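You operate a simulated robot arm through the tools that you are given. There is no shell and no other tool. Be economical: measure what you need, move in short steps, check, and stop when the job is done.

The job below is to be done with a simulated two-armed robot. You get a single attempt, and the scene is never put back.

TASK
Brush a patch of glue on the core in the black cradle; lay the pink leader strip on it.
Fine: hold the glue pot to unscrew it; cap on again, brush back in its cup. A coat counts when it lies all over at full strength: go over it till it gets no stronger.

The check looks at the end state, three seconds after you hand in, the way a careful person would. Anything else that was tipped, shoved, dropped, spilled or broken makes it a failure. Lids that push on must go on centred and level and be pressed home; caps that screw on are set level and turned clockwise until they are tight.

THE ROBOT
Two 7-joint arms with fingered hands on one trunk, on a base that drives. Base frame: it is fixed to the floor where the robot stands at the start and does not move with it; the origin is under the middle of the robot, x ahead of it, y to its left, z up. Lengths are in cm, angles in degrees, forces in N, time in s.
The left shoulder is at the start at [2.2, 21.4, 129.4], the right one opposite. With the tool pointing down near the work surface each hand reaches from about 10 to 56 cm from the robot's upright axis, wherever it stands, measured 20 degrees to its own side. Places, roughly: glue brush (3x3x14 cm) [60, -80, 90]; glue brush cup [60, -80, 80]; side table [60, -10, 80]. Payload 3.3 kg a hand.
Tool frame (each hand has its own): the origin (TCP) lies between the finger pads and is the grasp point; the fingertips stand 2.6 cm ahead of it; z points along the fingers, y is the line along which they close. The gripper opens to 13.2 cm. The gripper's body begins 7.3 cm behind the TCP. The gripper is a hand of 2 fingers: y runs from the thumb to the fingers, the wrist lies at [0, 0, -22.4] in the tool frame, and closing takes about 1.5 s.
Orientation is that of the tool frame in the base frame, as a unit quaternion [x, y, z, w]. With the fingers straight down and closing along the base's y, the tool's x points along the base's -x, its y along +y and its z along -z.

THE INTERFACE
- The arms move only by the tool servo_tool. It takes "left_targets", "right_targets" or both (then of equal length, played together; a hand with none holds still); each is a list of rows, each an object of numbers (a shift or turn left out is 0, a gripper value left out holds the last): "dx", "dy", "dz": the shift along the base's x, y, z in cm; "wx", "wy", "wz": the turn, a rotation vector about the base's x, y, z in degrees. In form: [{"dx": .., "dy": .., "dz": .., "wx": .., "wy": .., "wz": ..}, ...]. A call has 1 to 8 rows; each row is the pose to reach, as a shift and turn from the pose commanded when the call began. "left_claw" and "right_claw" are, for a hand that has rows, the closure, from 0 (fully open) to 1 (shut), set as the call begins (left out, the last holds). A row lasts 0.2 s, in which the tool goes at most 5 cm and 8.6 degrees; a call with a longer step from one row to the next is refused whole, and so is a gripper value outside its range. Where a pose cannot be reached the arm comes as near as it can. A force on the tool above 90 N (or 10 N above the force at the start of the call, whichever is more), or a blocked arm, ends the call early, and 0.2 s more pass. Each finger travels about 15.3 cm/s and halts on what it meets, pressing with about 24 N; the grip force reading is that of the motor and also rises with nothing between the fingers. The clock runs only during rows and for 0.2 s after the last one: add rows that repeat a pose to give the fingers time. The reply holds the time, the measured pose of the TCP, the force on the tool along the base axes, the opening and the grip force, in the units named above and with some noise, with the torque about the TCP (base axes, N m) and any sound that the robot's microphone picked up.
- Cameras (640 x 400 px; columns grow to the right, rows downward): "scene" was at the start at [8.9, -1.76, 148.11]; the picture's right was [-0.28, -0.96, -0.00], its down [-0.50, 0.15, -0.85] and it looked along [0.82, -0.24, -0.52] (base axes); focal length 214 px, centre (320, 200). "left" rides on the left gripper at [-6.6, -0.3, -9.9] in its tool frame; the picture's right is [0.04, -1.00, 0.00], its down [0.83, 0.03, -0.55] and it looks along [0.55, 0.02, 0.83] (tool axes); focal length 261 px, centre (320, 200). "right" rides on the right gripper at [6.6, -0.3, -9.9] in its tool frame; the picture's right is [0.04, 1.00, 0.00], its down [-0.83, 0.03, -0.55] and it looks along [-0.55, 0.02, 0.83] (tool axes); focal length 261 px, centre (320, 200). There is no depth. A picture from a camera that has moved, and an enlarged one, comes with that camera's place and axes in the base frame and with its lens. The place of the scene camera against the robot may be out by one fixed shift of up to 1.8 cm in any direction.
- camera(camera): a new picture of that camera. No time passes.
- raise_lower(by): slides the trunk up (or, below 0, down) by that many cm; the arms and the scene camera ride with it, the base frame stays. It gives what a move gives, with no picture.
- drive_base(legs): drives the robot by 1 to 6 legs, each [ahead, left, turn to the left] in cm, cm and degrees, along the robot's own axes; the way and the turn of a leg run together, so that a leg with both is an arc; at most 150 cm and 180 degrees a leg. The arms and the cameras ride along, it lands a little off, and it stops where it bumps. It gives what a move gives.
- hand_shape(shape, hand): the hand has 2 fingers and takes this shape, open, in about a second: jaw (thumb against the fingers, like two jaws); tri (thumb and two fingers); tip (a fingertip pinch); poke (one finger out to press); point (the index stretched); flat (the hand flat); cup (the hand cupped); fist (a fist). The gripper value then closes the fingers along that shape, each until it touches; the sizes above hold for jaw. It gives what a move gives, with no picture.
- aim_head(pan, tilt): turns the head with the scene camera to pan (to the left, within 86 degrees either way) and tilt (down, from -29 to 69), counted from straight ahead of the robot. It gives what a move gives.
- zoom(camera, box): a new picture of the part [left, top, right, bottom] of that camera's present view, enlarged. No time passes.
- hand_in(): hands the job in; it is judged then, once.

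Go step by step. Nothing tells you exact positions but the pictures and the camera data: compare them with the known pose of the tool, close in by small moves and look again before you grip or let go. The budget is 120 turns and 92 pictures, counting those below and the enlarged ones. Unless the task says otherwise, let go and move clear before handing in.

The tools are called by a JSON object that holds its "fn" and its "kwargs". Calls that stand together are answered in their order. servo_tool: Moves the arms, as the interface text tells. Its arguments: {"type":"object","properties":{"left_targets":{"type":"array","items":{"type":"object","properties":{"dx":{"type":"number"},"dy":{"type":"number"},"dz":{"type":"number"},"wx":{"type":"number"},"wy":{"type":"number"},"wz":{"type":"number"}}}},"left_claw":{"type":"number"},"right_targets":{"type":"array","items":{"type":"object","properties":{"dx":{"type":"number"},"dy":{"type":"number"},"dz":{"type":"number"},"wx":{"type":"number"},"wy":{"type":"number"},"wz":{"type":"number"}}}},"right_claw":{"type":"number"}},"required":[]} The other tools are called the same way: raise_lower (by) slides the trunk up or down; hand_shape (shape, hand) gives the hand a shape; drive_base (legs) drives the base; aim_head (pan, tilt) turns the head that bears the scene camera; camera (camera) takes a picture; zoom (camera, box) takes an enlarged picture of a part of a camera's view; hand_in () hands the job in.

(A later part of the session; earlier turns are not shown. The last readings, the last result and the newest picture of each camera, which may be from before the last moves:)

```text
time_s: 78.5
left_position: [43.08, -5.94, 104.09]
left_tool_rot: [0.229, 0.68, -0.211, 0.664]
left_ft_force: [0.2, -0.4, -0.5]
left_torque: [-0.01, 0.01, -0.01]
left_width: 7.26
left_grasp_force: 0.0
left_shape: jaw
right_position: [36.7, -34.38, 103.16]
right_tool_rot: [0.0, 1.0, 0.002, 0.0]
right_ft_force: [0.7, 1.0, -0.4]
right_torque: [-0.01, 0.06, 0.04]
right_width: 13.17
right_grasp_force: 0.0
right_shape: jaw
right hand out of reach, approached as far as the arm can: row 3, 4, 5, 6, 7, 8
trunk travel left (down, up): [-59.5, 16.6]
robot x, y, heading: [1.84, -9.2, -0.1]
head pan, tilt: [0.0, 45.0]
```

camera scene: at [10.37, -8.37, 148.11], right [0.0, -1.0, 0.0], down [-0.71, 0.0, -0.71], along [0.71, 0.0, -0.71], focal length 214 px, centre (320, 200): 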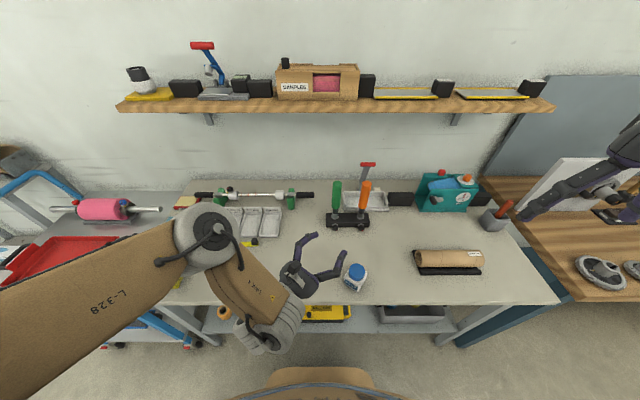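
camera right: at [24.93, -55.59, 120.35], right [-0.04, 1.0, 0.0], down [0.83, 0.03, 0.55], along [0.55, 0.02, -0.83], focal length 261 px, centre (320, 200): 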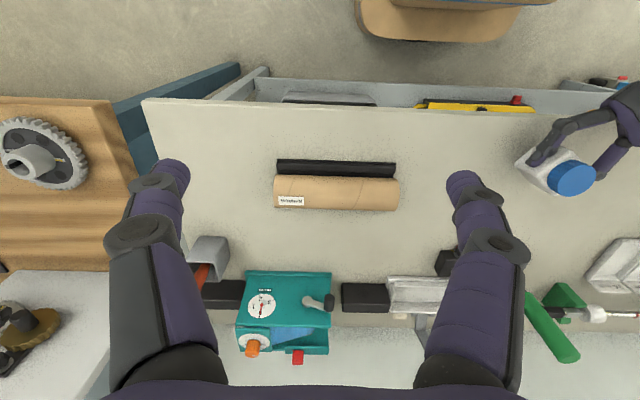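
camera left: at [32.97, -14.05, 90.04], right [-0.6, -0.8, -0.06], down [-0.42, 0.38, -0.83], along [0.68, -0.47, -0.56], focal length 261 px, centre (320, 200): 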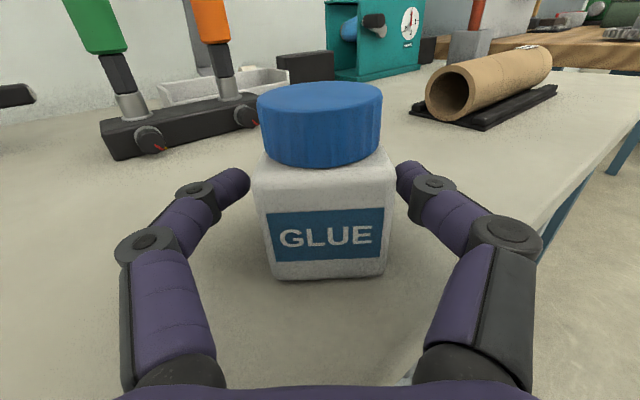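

The right arm needs to work further below its shoulder. Raise the trunk, then lower the hand at its own side and bring it in above the cap.

{"fn": "raise_lower", "kwargs": {"by": 10}}

{"fn": "servo_tool", "kwargs": {"right_targets": [{"dx": 0, "dy": -1, "dz": -4}, {"dx": 0, "dy": -1, "dz": -8}, {"dx": 0, "dy": -1, "dz": -12}, {"dx": 0, "dy": -1, "dz": -16}, {"dx": 1, "dy": -1, "dz": -19}, {"dx": 1, "dy": -1, "dz": -19}]}}

{"fn": "servo_tool", "kwargs": {"right_targets": [{"dx": 0.5, "dy": 2.5}, {"dx": 1, "dy": 5}, {"dx": 2, "dy": 8}, {"dx": 3, "dy": 11}, {"dx": 4, "dy": 13}, {"dx": 4, "dy": 13}]}}

```text
time_s: 79.8
left_position: [43.24, -6.02, 114.28]
left_tool_rot: [0.231, 0.677, -0.212, 0.665]
left_ft_force: [0.1, -0.3, 0.3]
left_torque: [0.01, 0.02, 0.04]
left_width: 7.2
left_grasp_force: 0.0
left_shape: jaw
right_position: [36.5, -34.35, 113.3]
right_tool_rot: [0.001, 1.0, 0.003, 0.0]
right_ft_force: [-0.2, 0.4, 0.4]
right_torque: [0.0, 0.01, 0.0]
right_width: 13.2
right_grasp_force: 0.2
right_shape: jaw
trunk travel left (down, up): [-69.5, 6.6]
robot x, y, heading: [1.96, -9.2, -0.1]
head pan, tilt: [0.0, 45.0]
```

```text
time_s: 81.2
left_position: [43.22, -6.01, 114.46]
left_tool_rot: [0.23, 0.678, -0.211, 0.666]
left_ft_force: [0.0, 1.0, 0.1]
left_torque: [-0.01, 0.0, 0.01]
left_width: 7.2
left_grasp_force: 0.0
left_shape: jaw
right_position: [34.17, -40.9, 104.26]
right_tool_rot: [0.0, 1.0, 0.003, 0.001]
right_ft_force: [-0.2, 0.0, 0.5]
right_torque: [0.0, -0.01, 0.0]
right_width: 13.18
right_grasp_force: 0.1
right_shape: jaw
right hand out of reach, approached as far as the arm can: row 1, 2, 3, 4, 5, 6
trunk travel left (down, up): [-69.5, 6.6]
robot x, y, heading: [1.79, -9.24, 0.2]
head pan, tilt: [0.0, 45.0]
```

```text
time_s: 82.6
left_position: [43.14, -6.01, 114.34]
left_tool_rot: [0.23, 0.678, -0.212, 0.665]
left_ft_force: [0.1, 0.1, 1.2]
left_torque: [0.0, 0.01, -0.01]
left_width: 7.24
left_grasp_force: 0.2
left_shape: jaw
right_position: [35.02, -35.79, 109.67]
right_tool_rot: [0.0, 1.0, 0.003, 0.001]
right_ft_force: [0.3, -0.2, -0.7]
right_torque: [0.01, -0.03, 0.0]
right_width: 13.19
right_grasp_force: 0.0
right_shape: jaw
right hand out of reach, approached as far as the arm can: row 1, 2, 3, 4, 5, 6
trunk travel left (down, up): [-69.5, 6.6]
robot x, y, heading: [2.27, -9.09, 0.1]
head pan, tilt: [0.0, 45.0]
```

The right arm is on the wrong elbow branch. I'll stretch it nearly straight (where branches merge), sweep it inward extended, then come back.

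{"fn": "servo_tool", "kwargs": {"right_targets": [{"dx": 1, "dy": -4.5}, {"dx": 3, "dy": -9}, {"dx": 6, "dy": -13}, {"dx": 9, "dy": -17, "dz": -1}, {"dx": 12, "dy": -20, "dz": -3}, {"dx": 14, "dy": -23, "dz": -5}, {"dx": 15, "dy": -23, "dz": -5}]}}

{"fn": "servo_tool", "kwargs": {"right_targets": [{"dx": 1.5, "dy": 3.5}, {"dx": 3, "dy": 7}, {"dx": 4.5, "dy": 10.5}, {"dx": 5.5, "dy": 14}, {"dx": 6, "dy": 17.5}, {"dx": 6, "dy": 21}]}}

{"fn": "camera", "kwargs": {"camera": "scene"}}

```text
refused: row 4 steps farther than a row can; nothing moved
```

```text
time_s: 84.0
left_position: [43.21, -5.88, 114.24]
left_tool_rot: [0.231, 0.677, -0.212, 0.665]
left_ft_force: [0.3, -0.6, -0.4]
left_torque: [-0.03, 0.02, -0.01]
left_width: 7.22
left_grasp_force: 0.0
left_shape: jaw
right_position: [35.41, -33.23, 114.54]
right_tool_rot: [-0.001, 1.0, 0.002, 0.001]
right_ft_force: [-1.0, -1.1, -0.6]
right_torque: [0.03, -0.01, 0.02]
right_width: 13.19
right_grasp_force: 0.1
right_shape: jaw
right hand out of reach, approached as far as the arm can: row 1, 2, 3, 4, 5, 6
trunk travel left (down, up): [-69.5, 6.6]
robot x, y, heading: [2.0, -9.29, -0.2]
head pan, tilt: [0.0, 45.0]
```

```text
42 pictures are left
camera scene: at [10.23, -8.53, 158.11], right [0.0, -1.0, 0.0], down [-0.71, 0.0, -0.71], along [0.71, 0.0, -0.71], focal length 214 px, centre (320, 200)
```

scene: 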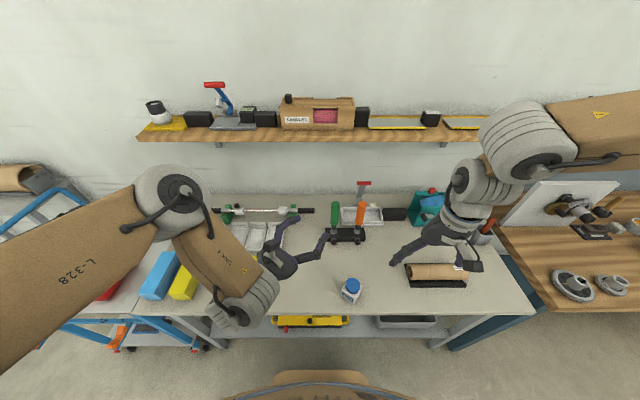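

{"fn": "servo_tool", "kwargs": {"right_targets": [{"dx": 1, "dy": -4}, {"dx": 2.5, "dy": -8, "dz": -1}, {"dx": 4, "dy": -12, "dz": -3}, {"dx": 6, "dy": -15.5, "dz": -5}, {"dx": 8.5, "dy": -18.5, "dz": -7}, {"dx": 11, "dy": -21.5, "dz": -9}, {"dx": 13.5, "dy": -24, "dz": -10.5}, {"dx": 16, "dy": -25.5, "dz": -10.5}]}}

{"fn": "servo_tool", "kwargs": {"right_targets": [{"dx": 1, "dy": 3.5}, {"dx": 2, "dy": 7}, {"dx": 3, "dy": 10.5}, {"dx": 4, "dy": 14}, {"dx": 5, "dy": 17.5}, {"dx": 5, "dy": 21}]}}

{"fn": "camera", "kwargs": {"camera": "scene"}}

```text
time_s: 85.8
left_position: [43.16, -5.89, 114.29]
left_tool_rot: [0.231, 0.678, -0.212, 0.665]
left_ft_force: [0.1, 0.3, 0.9]
left_torque: [0.0, 0.0, 0.01]
left_width: 7.23
left_grasp_force: 0.2
left_shape: jaw
right_position: [46.2, -57.6, 107.8]
right_tool_rot: [0.0, 1.0, 0.001, 0.001]
right_ft_force: [-0.7, 0.0, 0.1]
right_torque: [0.0, 0.01, 0.0]
right_width: 13.22
right_grasp_force: 0.1
right_shape: jaw
right hand out of reach, approached as far as the arm can: row 6, 7, 8
trunk travel left (down, up): [-69.5, 6.6]
robot x, y, heading: [1.98, -9.52, -0.3]
head pan, tilt: [0.0, 45.0]
```

```text
time_s: 87.2
left_position: [43.06, -6.0, 114.35]
left_tool_rot: [0.232, 0.678, -0.212, 0.665]
left_ft_force: [-0.7, -0.4, -0.4]
left_torque: [-0.01, -0.02, 0.0]
left_width: 7.22
left_grasp_force: 0.0
left_shape: jaw
right_position: [44.37, -41.27, 112.19]
right_tool_rot: [0.0, 1.0, 0.002, 0.002]
right_ft_force: [0.5, -0.1, -0.1]
right_torque: [0.02, 0.02, -0.02]
right_width: 13.2
right_grasp_force: 0.0
right_shape: jaw
right hand out of reach, approached as far as the arm can: row 1, 2, 3, 4, 5, 6
trunk travel left (down, up): [-69.5, 6.6]
robot x, y, heading: [2.17, -9.08, -0.2]
head pan, tilt: [0.0, 45.0]
```

```text
41 pictures are left
camera scene: at [10.22, -8.49, 158.11], right [0.0, -1.0, 0.0], down [-0.71, 0.0, -0.71], along [0.71, 0.0, -0.71], focal length 214 px, centre (320, 200)
```

scene: 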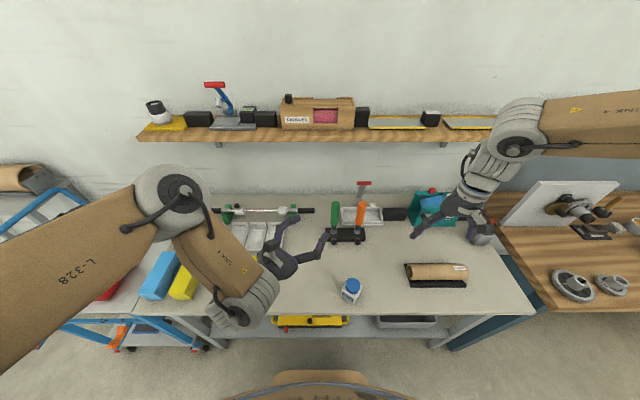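

Test whether the wrist flex is the limit: tilt the hand toward +y and try to move inward.

{"fn": "servo_tool", "kwargs": {"right_targets": [{"wx": 8}, {"wx": 16}, {"wx": 24}, {"wx": 32}, {"wx": 40}]}}

{"fn": "servo_tool", "kwargs": {"right_targets": [{"dy": 3, "dz": -1}, {"dy": 6, "dz": -2}, {"dy": 9, "dz": -4}, {"dy": 12, "dz": -6}, {"dy": 15, "dz": -8}]}}

```text
time_s: 88.4
left_position: [43.14, -5.95, 114.26]
left_tool_rot: [0.23, 0.678, -0.212, 0.666]
left_ft_force: [-0.1, 0.3, 0.3]
left_torque: [0.01, 0.01, 0.0]
left_width: 7.19
left_grasp_force: 0.1
left_shape: jaw
right_position: [44.39, -41.49, 112.2]
right_tool_rot: [0.001, 0.939, 0.344, -0.001]
right_ft_force: [0.3, 0.4, -0.9]
right_torque: [-0.01, 0.01, -0.01]
right_width: 13.16
right_grasp_force: 0.1
right_shape: jaw
trunk travel left (down, up): [-69.5, 6.6]
robot x, y, heading: [1.81, -9.02, -0.1]
head pan, tilt: [0.0, 45.0]
```

```text
time_s: 89.6
left_position: [43.18, -5.99, 114.22]
left_tool_rot: [0.23, 0.678, -0.212, 0.666]
left_ft_force: [0.8, 0.2, 0.2]
left_torque: [0.02, -0.01, -0.01]
left_width: 7.21
left_grasp_force: 0.1
left_shape: jaw
right_position: [41.32, -29.09, 110.17]
right_tool_rot: [0.001, 0.939, 0.344, 0.0]
right_ft_force: [0.5, 0.1, 0.9]
right_torque: [-0.02, -0.03, 0.02]
right_width: 13.21
right_grasp_force: 0.1
right_shape: jaw
right hand out of reach, approached as far as the arm can: row 2, 3, 4, 5
trunk travel left (down, up): [-69.5, 6.6]
robot x, y, heading: [2.03, -9.19, 0.1]
head pan, tilt: [0.0, 45.0]
```

The limit is at the shoulder, not the wrist, so I need the elbow lower. I'll turn the right hand to point forward (this drops the elbow), then go inward and turn it down again.

{"fn": "servo_tool", "kwargs": {"right_targets": [{"dx": 0, "dy": -3, "wx": -8}, {"dx": 0, "dy": -6, "wx": -16}, {"dx": 0, "dy": -10, "wx": -24}, {"dx": 2, "dy": -14, "wx": -32}, {"dx": 4, "dy": -18, "wx": -40}, {"dx": 6, "dy": -20, "dz": -2, "wx": -40}]}}

{"fn": "servo_tool", "kwargs": {"right_targets": [{"dx": 1, "dz": -1, "wy": -8.5}, {"dx": 2, "dz": -2, "wy": -17}, {"dx": 3, "dz": -3, "wy": -25.5}, {"dx": 4, "dz": -4, "wy": -34}, {"dx": 5, "dz": -5, "wy": -42.5}, {"dx": 6, "dz": -6, "wy": -51}, {"dx": 7, "dz": -7, "wy": -59.5}, {"dx": 8, "dz": -8, "wy": -68}]}}

{"fn": "camera", "kwargs": {"camera": "scene"}}

```text
time_s: 91.0
left_position: [43.07, -6.07, 114.37]
left_tool_rot: [0.23, 0.677, -0.212, 0.666]
left_ft_force: [-0.3, -0.2, -0.1]
left_torque: [-0.02, 0.0, -0.01]
left_width: 7.23
left_grasp_force: 0.1
left_shape: jaw
right_position: [46.08, -49.47, 108.93]
right_tool_rot: [-0.001, 1.0, 0.003, 0.001]
right_ft_force: [-0.1, -0.3, -0.3]
right_torque: [-0.02, -0.03, 0.02]
right_width: 13.2
right_grasp_force: 0.2
right_shape: jaw
right hand out of reach, approached as far as the arm can: row 6
trunk travel left (down, up): [-69.5, 6.6]
robot x, y, heading: [2.3, -9.59, 0.3]
head pan, tilt: [0.0, 45.0]
```

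```text
time_s: 92.8
left_position: [43.17, -5.93, 114.27]
left_tool_rot: [0.23, 0.678, -0.211, 0.665]
left_ft_force: [-0.3, 0.5, -0.3]
left_torque: [-0.02, -0.03, 0.01]
left_width: 7.23
left_grasp_force: 0.1
left_shape: jaw
right_position: [52.42, -53.17, 110.8]
right_tool_rot: [-0.001, 0.882, 0.001, 0.471]
right_ft_force: [0.4, 0.2, 0.6]
right_torque: [-0.04, 0.01, -0.01]
right_width: 13.21
right_grasp_force: 0.1
right_shape: jaw
right hand out of reach, approached as far as the arm can: row 4, 5, 6, 7, 8
trunk travel left (down, up): [-69.5, 6.6]
robot x, y, heading: [2.39, -9.09, 0.1]
head pan, tilt: [0.0, 45.0]
```

```text
40 pictures are left
camera scene: at [10.28, -8.54, 158.11], right [0.0, -1.0, 0.0], down [-0.71, 0.0, -0.71], along [0.71, 0.0, -0.71], focal length 214 px, centre (320, 200)
```

scene: 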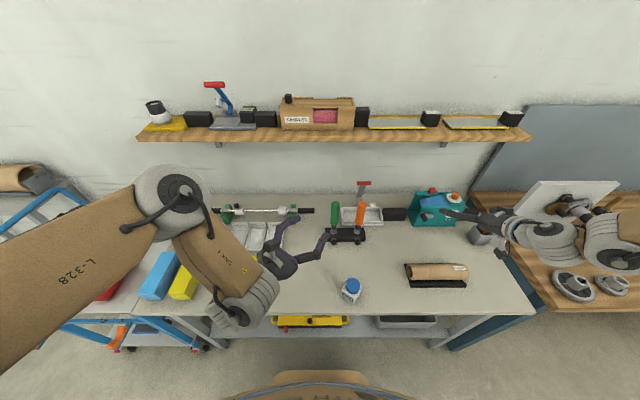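

{"fn": "servo_tool", "kwargs": {"right_targets": [{"dz": -3, "wy": -5}, {"dz": -6, "wy": -10}, {"dx": 1, "dz": -9, "wy": -15}, {"dx": 2, "dz": -12, "wy": -20}, {"dx": 3, "dy": 2, "dz": -14, "wy": -25}]}}

{"fn": "servo_tool", "kwargs": {"right_targets": [{"dy": 3}, {"dy": 6}, {"dy": 9}, {"dy": 12}, {"dy": 15}]}}

{"fn": "camera", "kwargs": {"camera": "scene"}}

```text
time_s: 94.0
left_position: [43.36, -5.77, 114.15]
left_tool_rot: [0.229, 0.678, -0.213, 0.665]
left_ft_force: [0.4, 0.2, -0.4]
left_torque: [0.0, -0.03, -0.04]
left_width: 7.19
left_grasp_force: 0.0
left_shape: jaw
right_position: [48.97, -60.33, 114.8]
right_tool_rot: [-0.001, 0.815, 0.001, 0.58]
right_ft_force: [1.5, -0.1, -0.4]
right_torque: [0.0, -0.01, -0.01]
right_width: 13.21
right_grasp_force: 0.1
right_shape: jaw
right hand out of reach, approached as far as the arm can: row 1, 2, 3, 4, 5
trunk travel left (down, up): [-69.5, 6.6]
robot x, y, heading: [1.88, -9.18, 0.3]
head pan, tilt: [0.0, 45.0]
```

```text
time_s: 95.2
left_position: [43.34, -5.92, 114.35]
left_tool_rot: [0.231, 0.678, -0.212, 0.665]
left_ft_force: [-0.3, 0.4, -0.3]
left_torque: [-0.02, 0.0, 0.02]
left_width: 7.18
left_grasp_force: 0.1
left_shape: jaw
right_position: [47.99, -48.36, 119.29]
right_tool_rot: [0.0, 0.814, 0.001, 0.581]
right_ft_force: [0.3, 0.5, 0.3]
right_torque: [-0.05, -0.02, 0.03]
right_width: 13.19
right_grasp_force: 0.0
right_shape: jaw
right hand out of reach, approached as far as the arm can: row 1, 2, 3, 4, 5
trunk travel left (down, up): [-69.5, 6.6]
robot x, y, heading: [1.95, -9.36, 0.2]
head pan, tilt: [0.0, 45.0]
```

```text
39 pictures are left
camera scene: at [10.32, -8.58, 158.1], right [0.0, -1.0, 0.0], down [-0.71, 0.0, -0.71], along [0.71, 0.0, -0.71], focal length 214 px, centre (320, 200)
```

scene: 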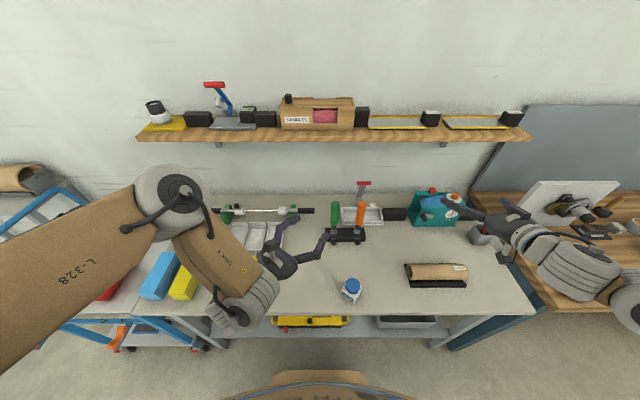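

The left arm's home branch can cross the middle with the hand held high. I'll take the right arm back to pointing down, go up and outward, then inward over the top into the mirrored posture.

{"fn": "servo_tool", "kwargs": {"right_targets": [{"dx": -2, "dy": 0, "dz": 2, "wy": 8.5}, {"dx": -4, "dy": 0, "dz": 4, "wy": 17}, {"dx": -6, "dy": 0, "dz": 6, "wy": 25.5}, {"dx": -8, "dy": 0, "dz": 8, "wy": 34}, {"dx": -10, "dy": -1, "dz": 10, "wy": 42.5}, {"dx": -12, "dy": -2, "dz": 12, "wy": 51}, {"dx": -14, "dy": -3, "dz": 13, "wy": 59.5}, {"dx": -16, "dy": -4, "dz": 14, "wy": 68}]}}

{"fn": "servo_tool", "kwargs": {"right_targets": [{"dx": -1, "dy": -2, "dz": 3, "wy": 3}, {"dx": -2, "dy": -4, "dz": 7, "wy": 3}, {"dx": -2, "dy": -5, "dz": 11, "wy": 3}, {"dx": -2, "dy": -5, "dz": 15, "wy": 3}, {"dx": -2, "dy": -5, "dz": 19, "wy": 3}, {"dx": -2, "dy": -5, "dz": 22, "wy": 3}]}}

{"fn": "servo_tool", "kwargs": {"right_targets": [{"dy": 4}, {"dy": 8}, {"dy": 12}, {"dy": 16}, {"dy": 20}, {"dy": 24}]}}

```text
time_s: 97.0
left_position: [43.25, -6.09, 114.21]
left_tool_rot: [0.231, 0.678, -0.212, 0.665]
left_ft_force: [0.5, 0.2, 0.9]
left_torque: [-0.04, -0.02, -0.03]
left_width: 7.22
left_grasp_force: 0.0
left_shape: jaw
right_position: [31.96, -52.43, 133.23]
right_tool_rot: [0.001, 1.0, 0.002, 0.025]
right_ft_force: [-0.2, 0.3, 0.2]
right_torque: [-0.01, 0.01, 0.01]
right_width: 13.21
right_grasp_force: 0.1
right_shape: jaw
trunk travel left (down, up): [-69.5, 6.6]
robot x, y, heading: [2.19, -9.32, -0.2]
head pan, tilt: [0.0, 45.0]
```

```text
time_s: 98.4
left_position: [43.15, -5.95, 114.37]
left_tool_rot: [0.232, 0.677, -0.212, 0.665]
left_ft_force: [0.9, 0.5, 0.2]
left_torque: [0.0, -0.02, 0.02]
left_width: 7.19
left_grasp_force: 0.0
left_shape: jaw
right_position: [28.94, -56.83, 140.67]
right_tool_rot: [0.001, 1.0, 0.002, 0.001]
right_ft_force: [0.0, 0.3, 0.0]
right_torque: [-0.02, 0.02, 0.0]
right_width: 13.21
right_grasp_force: 0.0
right_shape: jaw
right hand out of reach, approached as far as the arm can: row 3, 4, 5, 6
trunk travel left (down, up): [-69.5, 6.6]
robot x, y, heading: [1.96, -9.18, 0.0]
head pan, tilt: [0.0, 45.0]
```

```text
time_s: 99.8
left_position: [43.18, -6.03, 114.26]
left_tool_rot: [0.23, 0.678, -0.212, 0.666]
left_ft_force: [0.4, 0.3, -0.3]
left_torque: [0.01, -0.01, 0.02]
left_width: 7.21
left_grasp_force: 0.2
left_shape: jaw
right_position: [28.36, -33.3, 139.6]
right_tool_rot: [0.001, 1.0, 0.003, -0.001]
right_ft_force: [-0.1, 0.5, 0.4]
right_torque: [-0.01, -0.01, 0.02]
right_width: 13.19
right_grasp_force: 0.0
right_shape: jaw
right hand out of reach, approached as far as the arm can: row 6
trunk travel left (down, up): [-69.5, 6.6]
robot x, y, heading: [2.18, -9.56, -0.1]
head pan, tilt: [0.0, 45.0]
```

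{"fn": "servo_tool", "kwargs": {"right_targets": [{"dy": 4}, {"dy": 8}, {"dy": 12}, {"dy": 16}, {"dy": 20}, {"dy": 23}]}}

{"fn": "camera", "kwargs": {"camera": "right"}}

```text
time_s: 101.2
left_position: [43.14, -6.02, 114.35]
left_tool_rot: [0.23, 0.678, -0.212, 0.666]
left_ft_force: [-0.2, 0.3, -0.5]
left_torque: [-0.01, -0.02, 0.01]
left_width: 7.23
left_grasp_force: 0.1
left_shape: jaw
right_position: [24.79, -29.75, 137.25]
right_tool_rot: [0.001, 1.0, 0.003, -0.001]
right_ft_force: [0.2, 0.6, 0.2]
right_torque: [0.02, -0.01, 0.02]
right_width: 13.2
right_grasp_force: 0.0
right_shape: jaw
right hand out of reach, approached as far as the arm can: row 1, 2, 3, 4, 5, 6
trunk travel left (down, up): [-69.5, 6.6]
robot x, y, heading: [1.82, -9.01, 0.0]
head pan, tilt: [0.0, 45.0]
```

```text
38 pictures are left
camera right: at [18.16, -29.99, 147.12], right [-0.04, 1.0, 0.01], down [0.83, 0.03, 0.55], along [0.55, 0.03, -0.83], focal length 261 px, centre (320, 200)
```

right: 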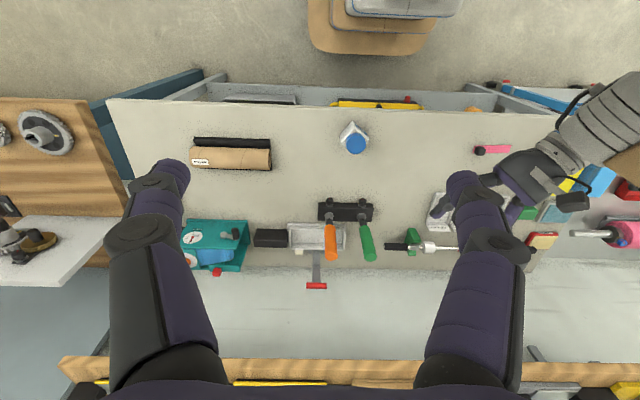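

The elbow must come down beside the body. I'll take the right hand out to the robot's right side, lower it in front of the table so that the arm hangs, then bring it forward and inward.

{"fn": "servo_tool", "kwargs": {"right_targets": [{"dy": -4.5, "dz": -1}, {"dy": -9, "dz": -2}, {"dy": -13.5, "dz": -3}, {"dy": -18, "dz": -5}, {"dy": -22, "dz": -7.5}, {"dy": -26, "dz": -10}, {"dx": -1, "dy": -28, "dz": -14}, {"dx": -2, "dy": -28, "dz": -18}]}}

{"fn": "servo_tool", "kwargs": {"right_targets": [{"dx": -1, "dz": -4.5}, {"dx": -2, "dz": -9}, {"dx": -3, "dz": -13}, {"dx": -4, "dz": -17.5}, {"dx": -5, "dz": -22}, {"dx": -6, "dz": -26.5}, {"dx": -7, "dz": -31}, {"dx": -7, "dz": -34}]}}

{"fn": "servo_tool", "kwargs": {"right_targets": [{"dx": 3, "dy": 3}, {"dx": 6, "dy": 6}, {"dx": 9, "dy": 9}, {"dx": 12, "dy": 12}, {"dx": 14, "dy": 15}, {"dx": 16, "dy": 18}]}}

{"fn": "camera", "kwargs": {"camera": "right"}}

```text
time_s: 103.0
left_position: [43.07, -6.12, 114.32]
left_tool_rot: [0.23, 0.678, -0.211, 0.666]
left_ft_force: [-0.1, 0.2, 0.5]
left_torque: [0.01, 0.0, -0.03]
left_width: 7.23
left_grasp_force: 0.0
left_shape: jaw
right_position: [22.9, -57.74, 119.12]
right_tool_rot: [0.0, 1.0, 0.002, 0.0]
right_ft_force: [-0.3, 0.6, 0.3]
right_torque: [0.03, 0.02, -0.03]
right_width: 13.2
right_grasp_force: 0.0
right_shape: jaw
trunk travel left (down, up): [-69.5, 6.6]
robot x, y, heading: [2.12, -9.54, -0.1]
head pan, tilt: [0.0, 45.0]
```

```text
time_s: 104.8
left_position: [43.09, -6.07, 114.36]
left_tool_rot: [0.23, 0.678, -0.211, 0.666]
left_ft_force: [-0.7, 0.2, 0.5]
left_torque: [0.0, -0.02, 0.0]
left_width: 7.21
left_grasp_force: 0.0
left_shape: jaw
right_position: [15.75, -57.69, 85.03]
right_tool_rot: [0.0, 1.0, 0.001, -0.001]
right_ft_force: [0.1, -0.2, -0.3]
right_torque: [0.02, 0.01, 0.01]
right_width: 13.22
right_grasp_force: 0.1
right_shape: jaw
trunk travel left (down, up): [-69.5, 6.6]
robot x, y, heading: [2.05, -9.0, 0.3]
head pan, tilt: [0.0, 45.0]
```

```text
time_s: 106.2
left_position: [43.22, -5.93, 114.34]
left_tool_rot: [0.23, 0.677, -0.213, 0.665]
left_ft_force: [0.5, 0.3, -0.2]
left_torque: [0.04, 0.01, -0.03]
left_width: 7.23
left_grasp_force: 0.0
left_shape: jaw
right_position: [31.8, -39.4, 85.16]
right_tool_rot: [0.001, 1.0, 0.001, -0.001]
right_ft_force: [1.0, 0.1, 0.2]
right_torque: [-0.04, 0.04, 0.01]
right_width: 13.19
right_grasp_force: 0.1
right_shape: jaw
trunk travel left (down, up): [-69.5, 6.6]
robot x, y, heading: [1.74, -9.19, -0.1]
head pan, tilt: [0.0, 45.0]
```

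```text
37 pictures are left
camera right: at [25.24, -39.68, 95.13], right [-0.04, 1.0, 0.0], down [0.83, 0.03, 0.55], along [0.55, 0.02, -0.83], focal length 261 px, centre (320, 200)
```

right: 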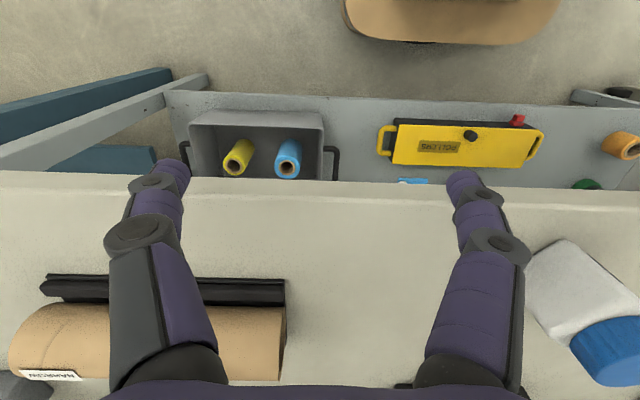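

That worked: the right arm is on the good branch with no limits hit. Now raise it and bring it in over the pot.

{"fn": "servo_tool", "kwargs": {"right_targets": [{"dz": 4}, {"dx": 1, "dz": 8}, {"dx": 2, "dy": 2, "dz": 11}, {"dx": 4, "dy": 6, "dz": 12}, {"dx": 6, "dy": 10, "dz": 12}, {"dx": 8, "dy": 14, "dz": 12}, {"dx": 9, "dy": 18, "dz": 12}, {"dx": 9, "dy": 18.5, "dz": 12}]}}

{"fn": "camera", "kwargs": {"camera": "right"}}

```text
time_s: 108.0
left_position: [43.22, -6.09, 114.3]
left_tool_rot: [0.23, 0.678, -0.211, 0.666]
left_ft_force: [0.8, -0.1, 0.5]
left_torque: [-0.01, -0.03, 0.0]
left_width: 7.23
left_grasp_force: 0.0
left_shape: jaw
right_position: [40.81, -21.0, 97.29]
right_tool_rot: [0.001, 1.0, 0.002, -0.001]
right_ft_force: [-0.6, -0.4, 0.3]
right_torque: [0.0, 0.01, -0.01]
right_width: 13.19
right_grasp_force: 0.1
right_shape: jaw
trunk travel left (down, up): [-69.5, 6.6]
robot x, y, heading: [2.27, -9.04, 0.2]
head pan, tilt: [0.0, 45.0]
```

```text
36 pictures are left
camera right: at [34.23, -21.3, 107.21], right [-0.04, 1.0, 0.0], down [0.83, 0.03, 0.55], along [0.55, 0.02, -0.83], focal length 261 px, centre (320, 200)
```

right: 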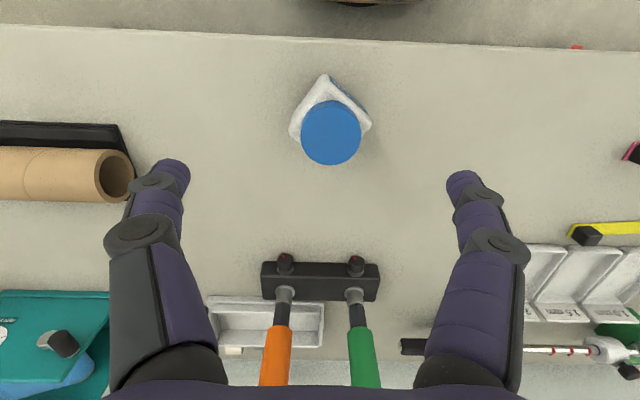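

The right hand sits right over the cap (41.3, -20.2). Now give the left arm the same elbow-down posture: swing it out to the left and down.

{"fn": "servo_tool", "kwargs": {"left_targets": [{"dy": 4, "wz": 5}, {"dy": 8, "wz": 10}, {"dy": 12, "dz": -2, "wz": 15}, {"dy": 16, "dz": -4, "wz": 20}, {"dy": 20, "dz": -6, "wz": 25}, {"dy": 24, "dz": -8, "wz": 30}, {"dy": 28, "dz": -10, "wz": 35}, {"dy": 30, "dz": -13, "wz": 37}]}}

{"fn": "camera", "kwargs": {"camera": "scene"}}

```text
time_s: 109.8
left_position: [47.19, 21.53, 101.07]
left_tool_rot: [0.001, 0.717, 0.013, 0.697]
left_ft_force: [-0.7, 0.0, -0.2]
left_torque: [0.02, -0.02, 0.0]
left_width: 7.18
left_grasp_force: 0.1
left_shape: jaw
left hand out of reach, approached as far as the arm can: row 1, 2, 3, 4, 5, 6, 7, 8
right_position: [40.78, -20.97, 97.32]
right_tool_rot: [0.001, 1.0, 0.001, -0.001]
right_ft_force: [0.3, 0.3, -0.2]
right_torque: [-0.03, -0.01, 0.0]
right_width: 13.2
right_grasp_force: 0.1
right_shape: jaw
trunk travel left (down, up): [-69.5, 6.6]
robot x, y, heading: [2.09, -9.35, -0.1]
head pan, tilt: [0.0, 45.0]
```

```text
35 pictures are left
camera scene: at [10.21, -8.52, 158.11], right [0.0, -1.0, 0.0], down [-0.71, 0.0, -0.71], along [0.71, 0.0, -0.71], focal length 214 px, centre (320, 200)
```

scene: 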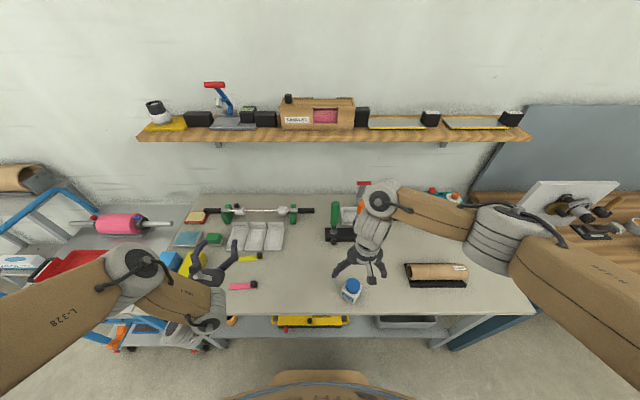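

{"fn": "servo_tool", "kwargs": {"left_targets": [{"dx": -2.5, "dy": 1.4, "dz": 2.2, "wy": 8.5}, {"dx": -5, "dy": 2.8, "dz": 4.4, "wy": 17}, {"dx": -7.5, "dy": 4.2, "dz": 6.6, "wy": 25.5}, {"dx": -10, "dy": 5.6, "dz": 8.8, "wy": 34}, {"dx": -12.5, "dy": 7, "dz": 11, "wy": 42.5}, {"dx": -15, "dy": 8.4, "dz": 13.2, "wy": 51}, {"dx": -17.5, "dy": 9.8, "dz": 15.4, "wy": 59.5}, {"dx": -20, "dy": 11.2, "dz": 17.6, "wy": 68}]}}

{"fn": "servo_tool", "kwargs": {"left_targets": [{"dx": -1, "dy": 0, "dz": 0, "wy": 8.5}, {"dx": -2, "dy": 0, "dz": -2, "wy": 17}, {"dx": -3, "dy": 0.5, "dz": -5, "wy": 20}, {"dx": -4, "dy": 0.5, "dz": -9, "wy": 20}, {"dx": -5, "dy": 0.5, "dz": -13, "wy": 20}]}}

```text
time_s: 111.6
left_position: [28.0, 25.12, 104.3]
left_tool_rot: [-0.057, 0.983, 0.034, 0.169]
left_ft_force: [1.9, 0.3, 1.8]
left_torque: [-0.01, 0.29, 0.03]
left_width: 7.21
left_grasp_force: 0.2
left_shape: jaw
left hand out of reach, approached as far as the arm can: row 3, 4, 5, 6, 7, 8
right_position: [40.79, -20.78, 97.44]
right_tool_rot: [0.001, 1.0, 0.001, 0.0]
right_ft_force: [0.3, -0.1, -0.3]
right_torque: [-0.03, 0.0, 0.02]
right_width: 13.23
right_grasp_force: 0.0
right_shape: jaw
trunk travel left (down, up): [-69.5, 6.6]
robot x, y, heading: [2.24, -9.42, 0.1]
head pan, tilt: [0.0, 45.0]
```

```text
time_s: 112.8
left_position: [23.58, 25.06, 91.73]
left_tool_rot: [-0.056, 0.998, 0.042, 0.001]
left_ft_force: [0.3, 0.1, -1.2]
left_torque: [0.01, -0.02, -0.01]
left_width: 7.21
left_grasp_force: 0.0
left_shape: jaw
right_position: [40.84, -21.0, 97.29]
right_tool_rot: [0.001, 1.0, 0.002, -0.001]
right_ft_force: [0.0, -0.3, 0.6]
right_torque: [0.0, 0.0, 0.0]
right_width: 13.23
right_grasp_force: 0.1
right_shape: jaw
trunk travel left (down, up): [-69.5, 6.6]
robot x, y, heading: [2.02, -9.11, 0.2]
head pan, tilt: [0.0, 45.0]
```

{"fn": "servo_tool", "kwargs": {"left_targets": [{"dx": -2, "dy": 2, "dz": -3}, {"dx": -4, "dy": 4, "dz": -5}, {"dx": -5, "dy": 6, "dz": -7}, {"dx": -2, "dy": 4, "dz": -7}, {"dx": 1, "dy": 2, "dz": -6}, {"dx": 4, "dy": 0, "dz": -5}, {"dx": 7, "dy": -2, "dz": -3}, {"dx": 9, "dy": -4, "dz": 0}]}}

{"fn": "camera", "kwargs": {"camera": "scene"}}

```text
time_s: 114.6
left_position: [32.53, 20.97, 91.69]
left_tool_rot: [-0.055, 0.998, 0.042, 0.001]
left_ft_force: [0.7, -1.1, 0.2]
left_torque: [0.01, 0.05, -0.02]
left_width: 7.22
left_grasp_force: 0.0
left_shape: jaw
right_position: [40.91, -21.02, 97.21]
right_tool_rot: [0.0, 1.0, 0.002, -0.002]
right_ft_force: [-0.8, -0.4, 0.3]
right_torque: [0.05, -0.03, 0.01]
right_width: 13.2
right_grasp_force: 0.0
right_shape: jaw
trunk travel left (down, up): [-69.5, 6.6]
robot x, y, heading: [1.83, -8.74, -0.1]
head pan, tilt: [0.0, 45.0]
```

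```text
34 pictures are left
camera scene: at [10.27, -8.58, 158.11], right [0.0, -1.0, 0.0], down [-0.71, 0.0, -0.71], along [0.71, 0.0, -0.71], focal length 214 px, centre (320, 200)
```

scene: 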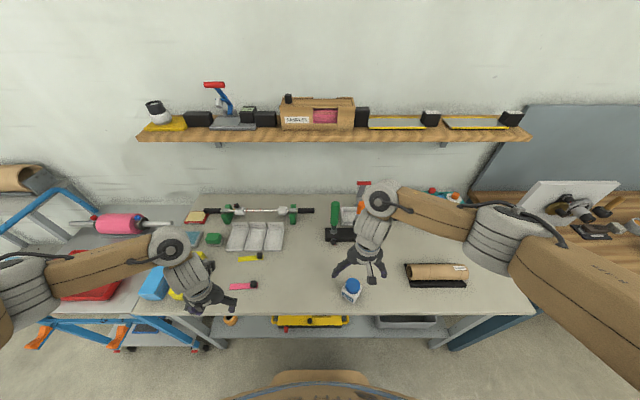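

Both arms are now in mirrored, natural postures. I'll lift both hands, lower the trunk 12 and shift the base slightly right so the left hand can come to the pot.

{"fn": "servo_tool", "kwargs": {"left_targets": [{"dz": 4}, {"dz": 8}, {"dx": 1, "dz": 12}, {"dx": 2, "dz": 14}], "right_targets": [{"dz": 4}, {"dz": 8}, {"dy": -3, "dz": 12}, {"dy": -6, "dz": 14}]}}

{"fn": "raise_lower", "kwargs": {"by": -12}}

{"fn": "drive_base", "kwargs": {"legs": [[0, -5, 0]]}}

{"fn": "servo_tool", "kwargs": {"left_targets": [{"dx": 0.5, "dy": -2, "wy": -7, "wx": 1}, {"dx": 1, "dy": -4, "wy": -14, "wx": 1.5}, {"dx": 1.5, "dy": -6, "wy": -21, "wx": 2}, {"dx": 2, "dy": -8, "wy": -28, "wx": 2.5}, {"dx": 2.5, "dy": -10, "wy": -35, "wx": 3}, {"dx": 3, "dy": -12, "wy": -42, "wx": 3.5}, {"dx": 3, "dy": -14, "wy": -49, "wx": 4}]}}

```text
time_s: 115.6
left_position: [34.44, 20.93, 105.77]
left_tool_rot: [-0.056, 0.998, 0.042, 0.001]
left_ft_force: [0.2, 0.5, 0.1]
left_torque: [-0.01, 0.01, -0.01]
left_width: 7.23
left_grasp_force: 0.0
left_shape: jaw
right_position: [40.8, -27.2, 111.33]
right_tool_rot: [0.0, 1.0, 0.002, -0.001]
right_ft_force: [-0.3, 0.4, -0.1]
right_torque: [0.02, -0.04, -0.01]
right_width: 13.21
right_grasp_force: 0.1
right_shape: jaw
trunk travel left (down, up): [-69.5, 6.6]
robot x, y, heading: [2.24, -9.19, 0.2]
head pan, tilt: [0.0, 45.0]
```

```text
time_s: 117.1
left_position: [34.43, 21.18, 93.75]
left_tool_rot: [-0.055, 0.998, 0.042, 0.001]
left_ft_force: [-0.7, -0.4, -0.6]
left_torque: [-0.01, 0.05, -0.01]
left_width: 7.21
left_grasp_force: 0.1
left_shape: jaw
right_position: [40.85, -27.1, 99.21]
right_tool_rot: [0.001, 1.0, 0.001, 0.0]
right_ft_force: [0.4, 0.4, -0.7]
right_torque: [-0.01, 0.04, -0.02]
right_width: 13.22
right_grasp_force: 0.0
right_shape: jaw
trunk travel left (down, up): [-57.5, 18.6]
robot x, y, heading: [2.45, -9.61, 0.2]
head pan, tilt: [0.0, 45.0]
```

```text
time_s: 118.0
left_position: [34.54, 15.86, 93.96]
left_tool_rot: [-0.055, 0.998, 0.044, 0.002]
left_ft_force: [-0.1, -0.5, -0.5]
left_torque: [0.07, 0.02, -0.04]
left_width: 7.22
left_grasp_force: 0.0
left_shape: jaw
right_position: [40.81, -32.28, 99.03]
right_tool_rot: [0.0, 1.0, 0.002, 0.0]
right_ft_force: [-0.3, -0.2, -0.3]
right_torque: [0.09, 0.04, 0.02]
right_width: 13.2
right_grasp_force: 0.1
right_shape: jaw
trunk travel left (down, up): [-57.5, 18.6]
robot x, y, heading: [2.55, -14.2, 0.0]
head pan, tilt: [0.0, 45.0]
```

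```text
time_s: 119.6
left_position: [41.48, 3.85, 94.12]
left_tool_rot: [-0.092, 0.904, 0.053, 0.414]
left_ft_force: [0.8, 0.4, 0.2]
left_torque: [-0.03, 0.04, 0.02]
left_width: 7.25
left_grasp_force: 0.0
left_shape: jaw
left hand out of reach, approached as far as the arm can: row 7
right_position: [40.9, -31.98, 99.13]
right_tool_rot: [0.001, 1.0, 0.001, -0.002]
right_ft_force: [-0.2, -0.4, -0.6]
right_torque: [0.0, 0.01, 0.03]
right_width: 13.18
right_grasp_force: 0.2
right_shape: jaw
trunk travel left (down, up): [-57.5, 18.6]
robot x, y, heading: [2.29, -14.17, -0.1]
head pan, tilt: [0.0, 45.0]
```

{"fn": "servo_tool", "kwargs": {"left_targets": [{"dy": -2.2, "dz": -0.5, "wx": -0.7, "wy": -2.9, "wz": -7}, {"dy": -4.4, "dz": -1, "wx": -1.3, "wy": -5.7, "wz": -14}, {"dy": -6.6, "dz": -1.5, "wx": -2, "wy": -8.6, "wz": -21}, {"dy": -8.8, "dz": -2, "wx": -2.6, "wy": -11.5, "wz": -28}, {"dy": -11, "dz": -2, "wx": -3.3, "wy": -14.4, "wz": -35}, {"dy": -13.5, "dz": -2, "wx": -4, "wy": -17.2, "wz": -42}, {"dx": -0.9, "dy": -16, "dz": -2, "wx": -4.6, "wy": -20.1, "wz": -49}], "left_claw": 0.2}}

{"fn": "camera", "kwargs": {"camera": "left"}}

```text
time_s: 121.4
left_position: [39.32, -12.52, 93.5]
left_tool_rot: [0.242, 0.791, -0.138, 0.545]
left_ft_force: [-0.3, 0.2, -0.5]
left_torque: [-0.02, 0.01, 0.02]
left_width: 10.56
left_grasp_force: 0.2
left_shape: jaw
left hand out of reach, approached as far as the arm can: row 1, 2, 3, 5, 6, 7
right_position: [40.9, -31.97, 99.18]
right_tool_rot: [0.001, 1.0, 0.002, -0.001]
right_ft_force: [0.7, -0.1, 0.3]
right_torque: [-0.02, 0.0, 0.03]
right_width: 13.23
right_grasp_force: 0.1
right_shape: jaw
trunk travel left (down, up): [-57.5, 18.6]
robot x, y, heading: [1.87, -14.08, 0.4]
head pan, tilt: [0.0, 45.0]
stopped in row 7 (left hand): the arm was blocked; the commanded pose is now the measured one
```

```text
33 pictures are left
camera left: at [33.25, -9.64, 103.32], right [-0.55, -0.83, -0.08], down [-0.66, 0.49, -0.57], along [0.51, -0.25, -0.82], focal length 261 px, centre (320, 200)
```

left: 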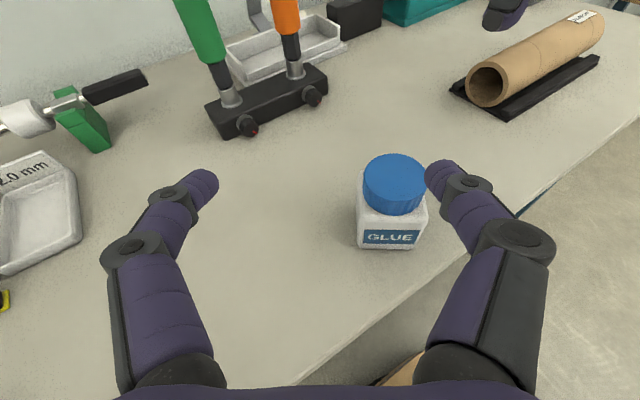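

The wrist is at its minimum distance from the shoulder; a bit more height solves that. Raise the trunk 7 and move the left hand over the pot.

{"fn": "raise_lower", "kwargs": {"by": 7}}

{"fn": "servo_tool", "kwargs": {"left_targets": [{"dz": -2.5}, {"dy": -1, "dz": -5}, {"dx": 0.4, "dy": -3, "dz": -7}, {"dx": 0.8, "dy": -5, "dz": -7.5}, {"dx": 1.2, "dy": -7, "dz": -7.5, "wz": -3}, {"dx": 1.2, "dy": -7, "dz": -7.5, "wz": -6}]}}

{"fn": "camera", "kwargs": {"camera": "left"}}

```text
time_s: 122.5
left_position: [39.23, -12.56, 100.64]
left_tool_rot: [0.241, 0.792, -0.137, 0.545]
left_ft_force: [1.0, 0.4, -0.4]
left_torque: [0.03, 0.0, 0.02]
left_width: 10.6
left_grasp_force: 0.0
left_shape: jaw
right_position: [40.78, -32.13, 106.02]
right_tool_rot: [0.001, 1.0, 0.002, 0.0]
right_ft_force: [-0.4, -0.4, 0.4]
right_torque: [0.02, 0.03, 0.0]
right_width: 13.2
right_grasp_force: 0.1
right_shape: jaw
trunk travel left (down, up): [-64.5, 11.6]
robot x, y, heading: [1.96, -14.41, 0.2]
head pan, tilt: [0.0, 45.0]
```

```text
time_s: 124.1
left_position: [36.76, -12.62, 98.15]
left_tool_rot: [0.261, 0.791, -0.134, 0.537]
left_ft_force: [0.0, -0.2, 0.4]
left_torque: [-0.04, -0.03, -0.01]
left_width: 10.56
left_grasp_force: 0.0
left_shape: jaw
left hand out of reach, approached as far as the arm can: row 1, 2, 3, 4, 5, 6
right_position: [40.84, -32.07, 106.21]
right_tool_rot: [0.001, 1.0, 0.002, -0.001]
right_ft_force: [0.4, 0.0, 0.3]
right_torque: [-0.03, 0.01, 0.02]
right_width: 13.21
right_grasp_force: 0.2
right_shape: jaw
trunk travel left (down, up): [-64.5, 11.6]
robot x, y, heading: [2.15, -14.35, 0.1]
head pan, tilt: [0.0, 45.0]
stopped in row 6 (left hand): the arm was blocked; the commanded pose is now the measured one
```

```text
32 pictures are left
camera left: at [30.93, -9.9, 107.95], right [-0.57, -0.82, -0.11], down [-0.65, 0.52, -0.55], along [0.5, -0.24, -0.83], focal length 261 px, centre (320, 200)
```

left: 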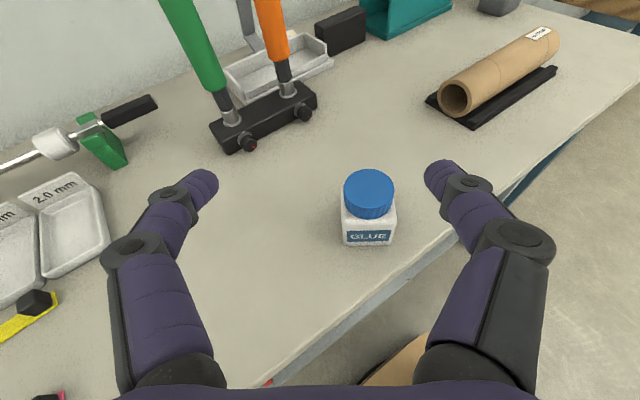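

The wrist is simply too close to the shoulder. Backing the base 9 cm and lowering the trunk gives both arms suitable distances.

{"fn": "drive_base", "kwargs": {"legs": [[-9, 0, 0]]}}

{"fn": "raise_lower", "kwargs": {"by": -7}}

{"fn": "servo_tool", "kwargs": {"left_targets": [{"dx": 3}, {"dx": 6, "dy": -1}, {"dx": 8, "dy": -3}, {"dx": 10, "dy": -5}, {"dx": 12, "dy": -6.5}, {"dx": 12, "dy": -6.5}]}}

{"fn": "camera", "kwargs": {"camera": "left"}}

```text
time_s: 125.2
left_position: [27.55, -12.76, 98.12]
left_tool_rot: [0.261, 0.791, -0.135, 0.537]
left_ft_force: [-1.1, -0.7, 0.1]
left_torque: [0.0, -0.01, 0.01]
left_width: 10.56
left_grasp_force: 0.2
left_shape: jaw
right_position: [31.79, -32.11, 106.09]
right_tool_rot: [0.001, 1.0, 0.002, 0.0]
right_ft_force: [0.4, -1.2, -0.4]
right_torque: [0.05, -0.03, 0.02]
right_width: 13.21
right_grasp_force: 0.0
right_shape: jaw
trunk travel left (down, up): [-64.5, 11.6]
robot x, y, heading: [-6.72, -14.46, -0.2]
head pan, tilt: [0.0, 45.0]
```

```text
time_s: 126.3
left_position: [27.69, -12.81, 91.07]
left_tool_rot: [0.263, 0.791, -0.136, 0.536]
left_ft_force: [-0.1, -0.1, 0.4]
left_torque: [0.04, -0.03, 0.01]
left_width: 10.56
left_grasp_force: 0.1
left_shape: jaw
right_position: [31.83, -31.95, 99.13]
right_tool_rot: [0.001, 1.0, 0.002, 0.0]
right_ft_force: [0.7, -0.7, 0.0]
right_torque: [-0.01, -0.01, -0.01]
right_width: 13.22
right_grasp_force: 0.0
right_shape: jaw
trunk travel left (down, up): [-57.5, 18.6]
robot x, y, heading: [-7.02, -14.43, -0.2]
head pan, tilt: [0.0, 45.0]
```

```text
time_s: 127.7
left_position: [38.82, -21.93, 95.32]
left_tool_rot: [0.241, 0.794, -0.118, 0.545]
left_ft_force: [23.6, 6.9, -3.2]
left_torque: [-0.01, 0.1, 0.26]
left_width: 10.56
left_grasp_force: 0.0
left_shape: jaw
left hand out of reach, approached as far as the arm can: row 1, 2, 3, 4, 5, 6
right_position: [31.46, -32.03, 98.99]
right_tool_rot: [-0.002, 1.0, -0.001, -0.004]
right_ft_force: [-24.3, -6.1, 3.8]
right_torque: [0.01, 0.5, 1.51]
right_width: 13.05
right_grasp_force: 0.1
right_shape: jaw
trunk travel left (down, up): [-57.5, 18.6]
robot x, y, heading: [-7.24, -14.38, 0.1]
head pan, tilt: [0.0, 45.0]
```

```text
31 pictures are left
camera left: at [32.67, -19.49, 105.14], right [-0.52, -0.85, -0.11], down [-0.67, 0.49, -0.56], along [0.53, -0.22, -0.82], focal length 261 px, centre (320, 200)
```

left: 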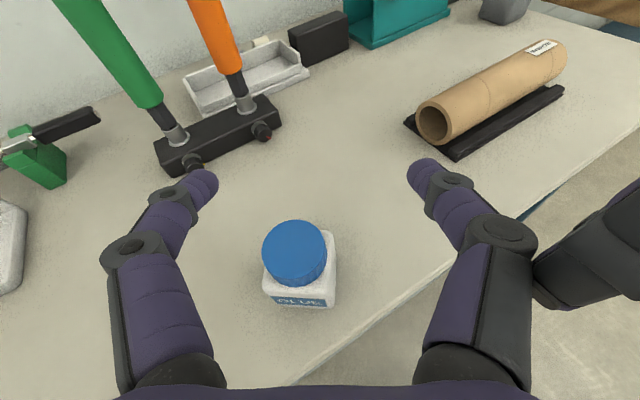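

The left fingers are brushing the right ones, and this pose is awkward. New plan: hold the pot with the left hand pitched down from the left side with its camera underneath (yaw +90), which is close to the comfortable pointing-down pose. First separate the hands and point the left down.

{"fn": "servo_tool", "kwargs": {"left_targets": [{"dy": 3, "dz": 1, "wx": 1.6, "wy": 7.4, "wz": 3.3}, {"dy": 6, "dz": 2, "wx": 3.2, "wy": 14.8, "wz": 6.6}, {"dy": 9, "dz": 3, "wx": 4.8, "wy": 22.2, "wz": 9.9}, {"dy": 12, "dz": 4, "wx": 6.4, "wy": 29.6, "wz": 13.2}, {"dy": 15, "dz": 5, "wx": 8, "wy": 37, "wz": 16.5}, {"dy": 18, "dz": 5, "wx": 9.6, "wy": 44.5, "wz": 19.8}, {"dy": 21, "dz": 5, "wx": 11.2, "wy": 52, "wz": 23.1}, {"dy": 24, "dz": 5, "wx": 12.8, "wy": 59.4, "wz": 26.4}], "right_targets": [{"dy": -2}, {"dy": -4}, {"dy": -6}, {"dy": -8}, {"dy": -8}, {"dy": -8}, {"dy": -8}, {"dy": -8}]}}

{"fn": "drive_base", "kwargs": {"legs": [[8, 0, 0]]}}

{"fn": "servo_tool", "kwargs": {"left_targets": [{"wx": 1.7, "wy": 7.7, "wz": 3.3}, {"wx": 1.7, "wy": 7.7, "wz": 11.5}, {"wx": 1.7, "wy": 7.7, "wz": 20}, {"wx": 1.7, "wy": 7.7, "wz": 28.5}, {"wx": 1.7, "wy": 7.7, "wz": 37}]}}

```text
time_s: 129.5
left_position: [36.47, -0.17, 99.84]
left_tool_rot: [0.036, 0.997, -0.041, 0.063]
left_ft_force: [0.3, 0.7, 0.2]
left_torque: [-0.02, -0.07, 0.0]
left_width: 10.57
left_grasp_force: 0.1
left_shape: jaw
right_position: [31.81, -39.95, 99.16]
right_tool_rot: [0.001, 1.0, 0.001, 0.0]
right_ft_force: [0.3, -0.1, 0.0]
right_torque: [0.01, 0.01, -0.01]
right_width: 13.19
right_grasp_force: 0.1
right_shape: jaw
trunk travel left (down, up): [-57.5, 18.6]
robot x, y, heading: [-7.0, -14.05, 0.1]
head pan, tilt: [0.0, 45.0]
```

```text
time_s: 130.6
left_position: [44.78, -0.23, 99.64]
left_tool_rot: [0.037, 0.996, -0.041, 0.063]
left_ft_force: [0.4, 0.0, -0.6]
left_torque: [-0.01, 0.05, 0.0]
left_width: 10.55
left_grasp_force: 0.1
left_shape: jaw
right_position: [39.95, -40.06, 99.06]
right_tool_rot: [0.001, 1.0, 0.001, -0.001]
right_ft_force: [-0.1, 0.6, -0.1]
right_torque: [-0.03, 0.04, 0.02]
right_width: 13.19
right_grasp_force: 0.1
right_shape: jaw
trunk travel left (down, up): [-57.5, 18.6]
robot x, y, heading: [1.23, -14.16, -0.1]
head pan, tilt: [0.0, 45.0]
```

```text
time_s: 131.8
left_position: [44.65, -0.25, 99.85]
left_tool_rot: [-0.284, 0.959, -0.006, 0.008]
left_ft_force: [-1.2, -0.1, 0.3]
left_torque: [0.01, -0.02, 0.01]
left_width: 10.59
left_grasp_force: 0.0
left_shape: jaw
right_position: [39.74, -40.11, 98.99]
right_tool_rot: [0.0, 1.0, 0.002, -0.001]
right_ft_force: [0.0, -0.2, -0.7]
right_torque: [-0.02, 0.01, 0.0]
right_width: 13.2
right_grasp_force: 0.0
right_shape: jaw
trunk travel left (down, up): [-57.5, 18.6]
robot x, y, heading: [1.04, -14.12, -0.0]
head pan, tilt: [0.0, 45.0]
```

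Tracking is clean now. I'll use the right hand, pointing down, to take the pot by its body and turn it square: first hover over the pot with matching yaw (-37°).

{"fn": "servo_tool", "kwargs": {"right_targets": [{"dx": 0.3, "dy": 3, "wz": -5}, {"dx": 0.6, "dy": 6, "wz": -10}, {"dx": 0.9, "dy": 9, "wz": -16}, {"dx": 1.2, "dy": 12, "wz": -22}, {"dx": 1.5, "dy": 15, "wz": -28}, {"dx": 1.6, "dy": 18, "wz": -33}, {"dx": 1.6, "dy": 19.9, "wz": -37}, {"dx": 1.6, "dy": 19.9, "wz": -37}]}}

{"fn": "camera", "kwargs": {"camera": "right"}}

```text
time_s: 133.6
left_position: [44.56, -0.25, 99.74]
left_tool_rot: [-0.282, 0.959, -0.006, 0.007]
left_ft_force: [0.3, 0.3, -0.2]
left_torque: [-0.04, 0.01, 0.03]
left_width: 10.55
left_grasp_force: 0.1
left_shape: jaw
right_position: [41.23, -20.17, 99.11]
right_tool_rot: [0.319, 0.948, 0.002, -0.001]
right_ft_force: [-0.2, 0.3, -0.1]
right_torque: [-0.01, -0.03, 0.01]
right_width: 13.24
right_grasp_force: 0.1
right_shape: jaw
trunk travel left (down, up): [-57.5, 18.6]
robot x, y, heading: [1.01, -14.36, -0.1]
head pan, tilt: [0.0, 45.0]
```

```text
30 pictures are left
camera right: at [35.87, -16.44, 109.06], right [0.57, 0.82, 0.0], down [0.68, -0.48, 0.55], along [0.45, -0.31, -0.83], focal length 261 px, centre (320, 200)
```

right: 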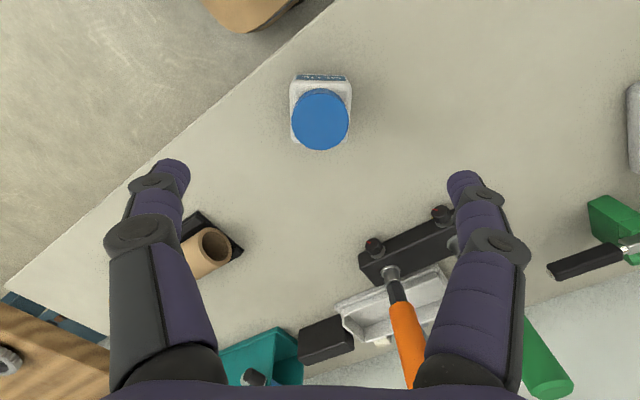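

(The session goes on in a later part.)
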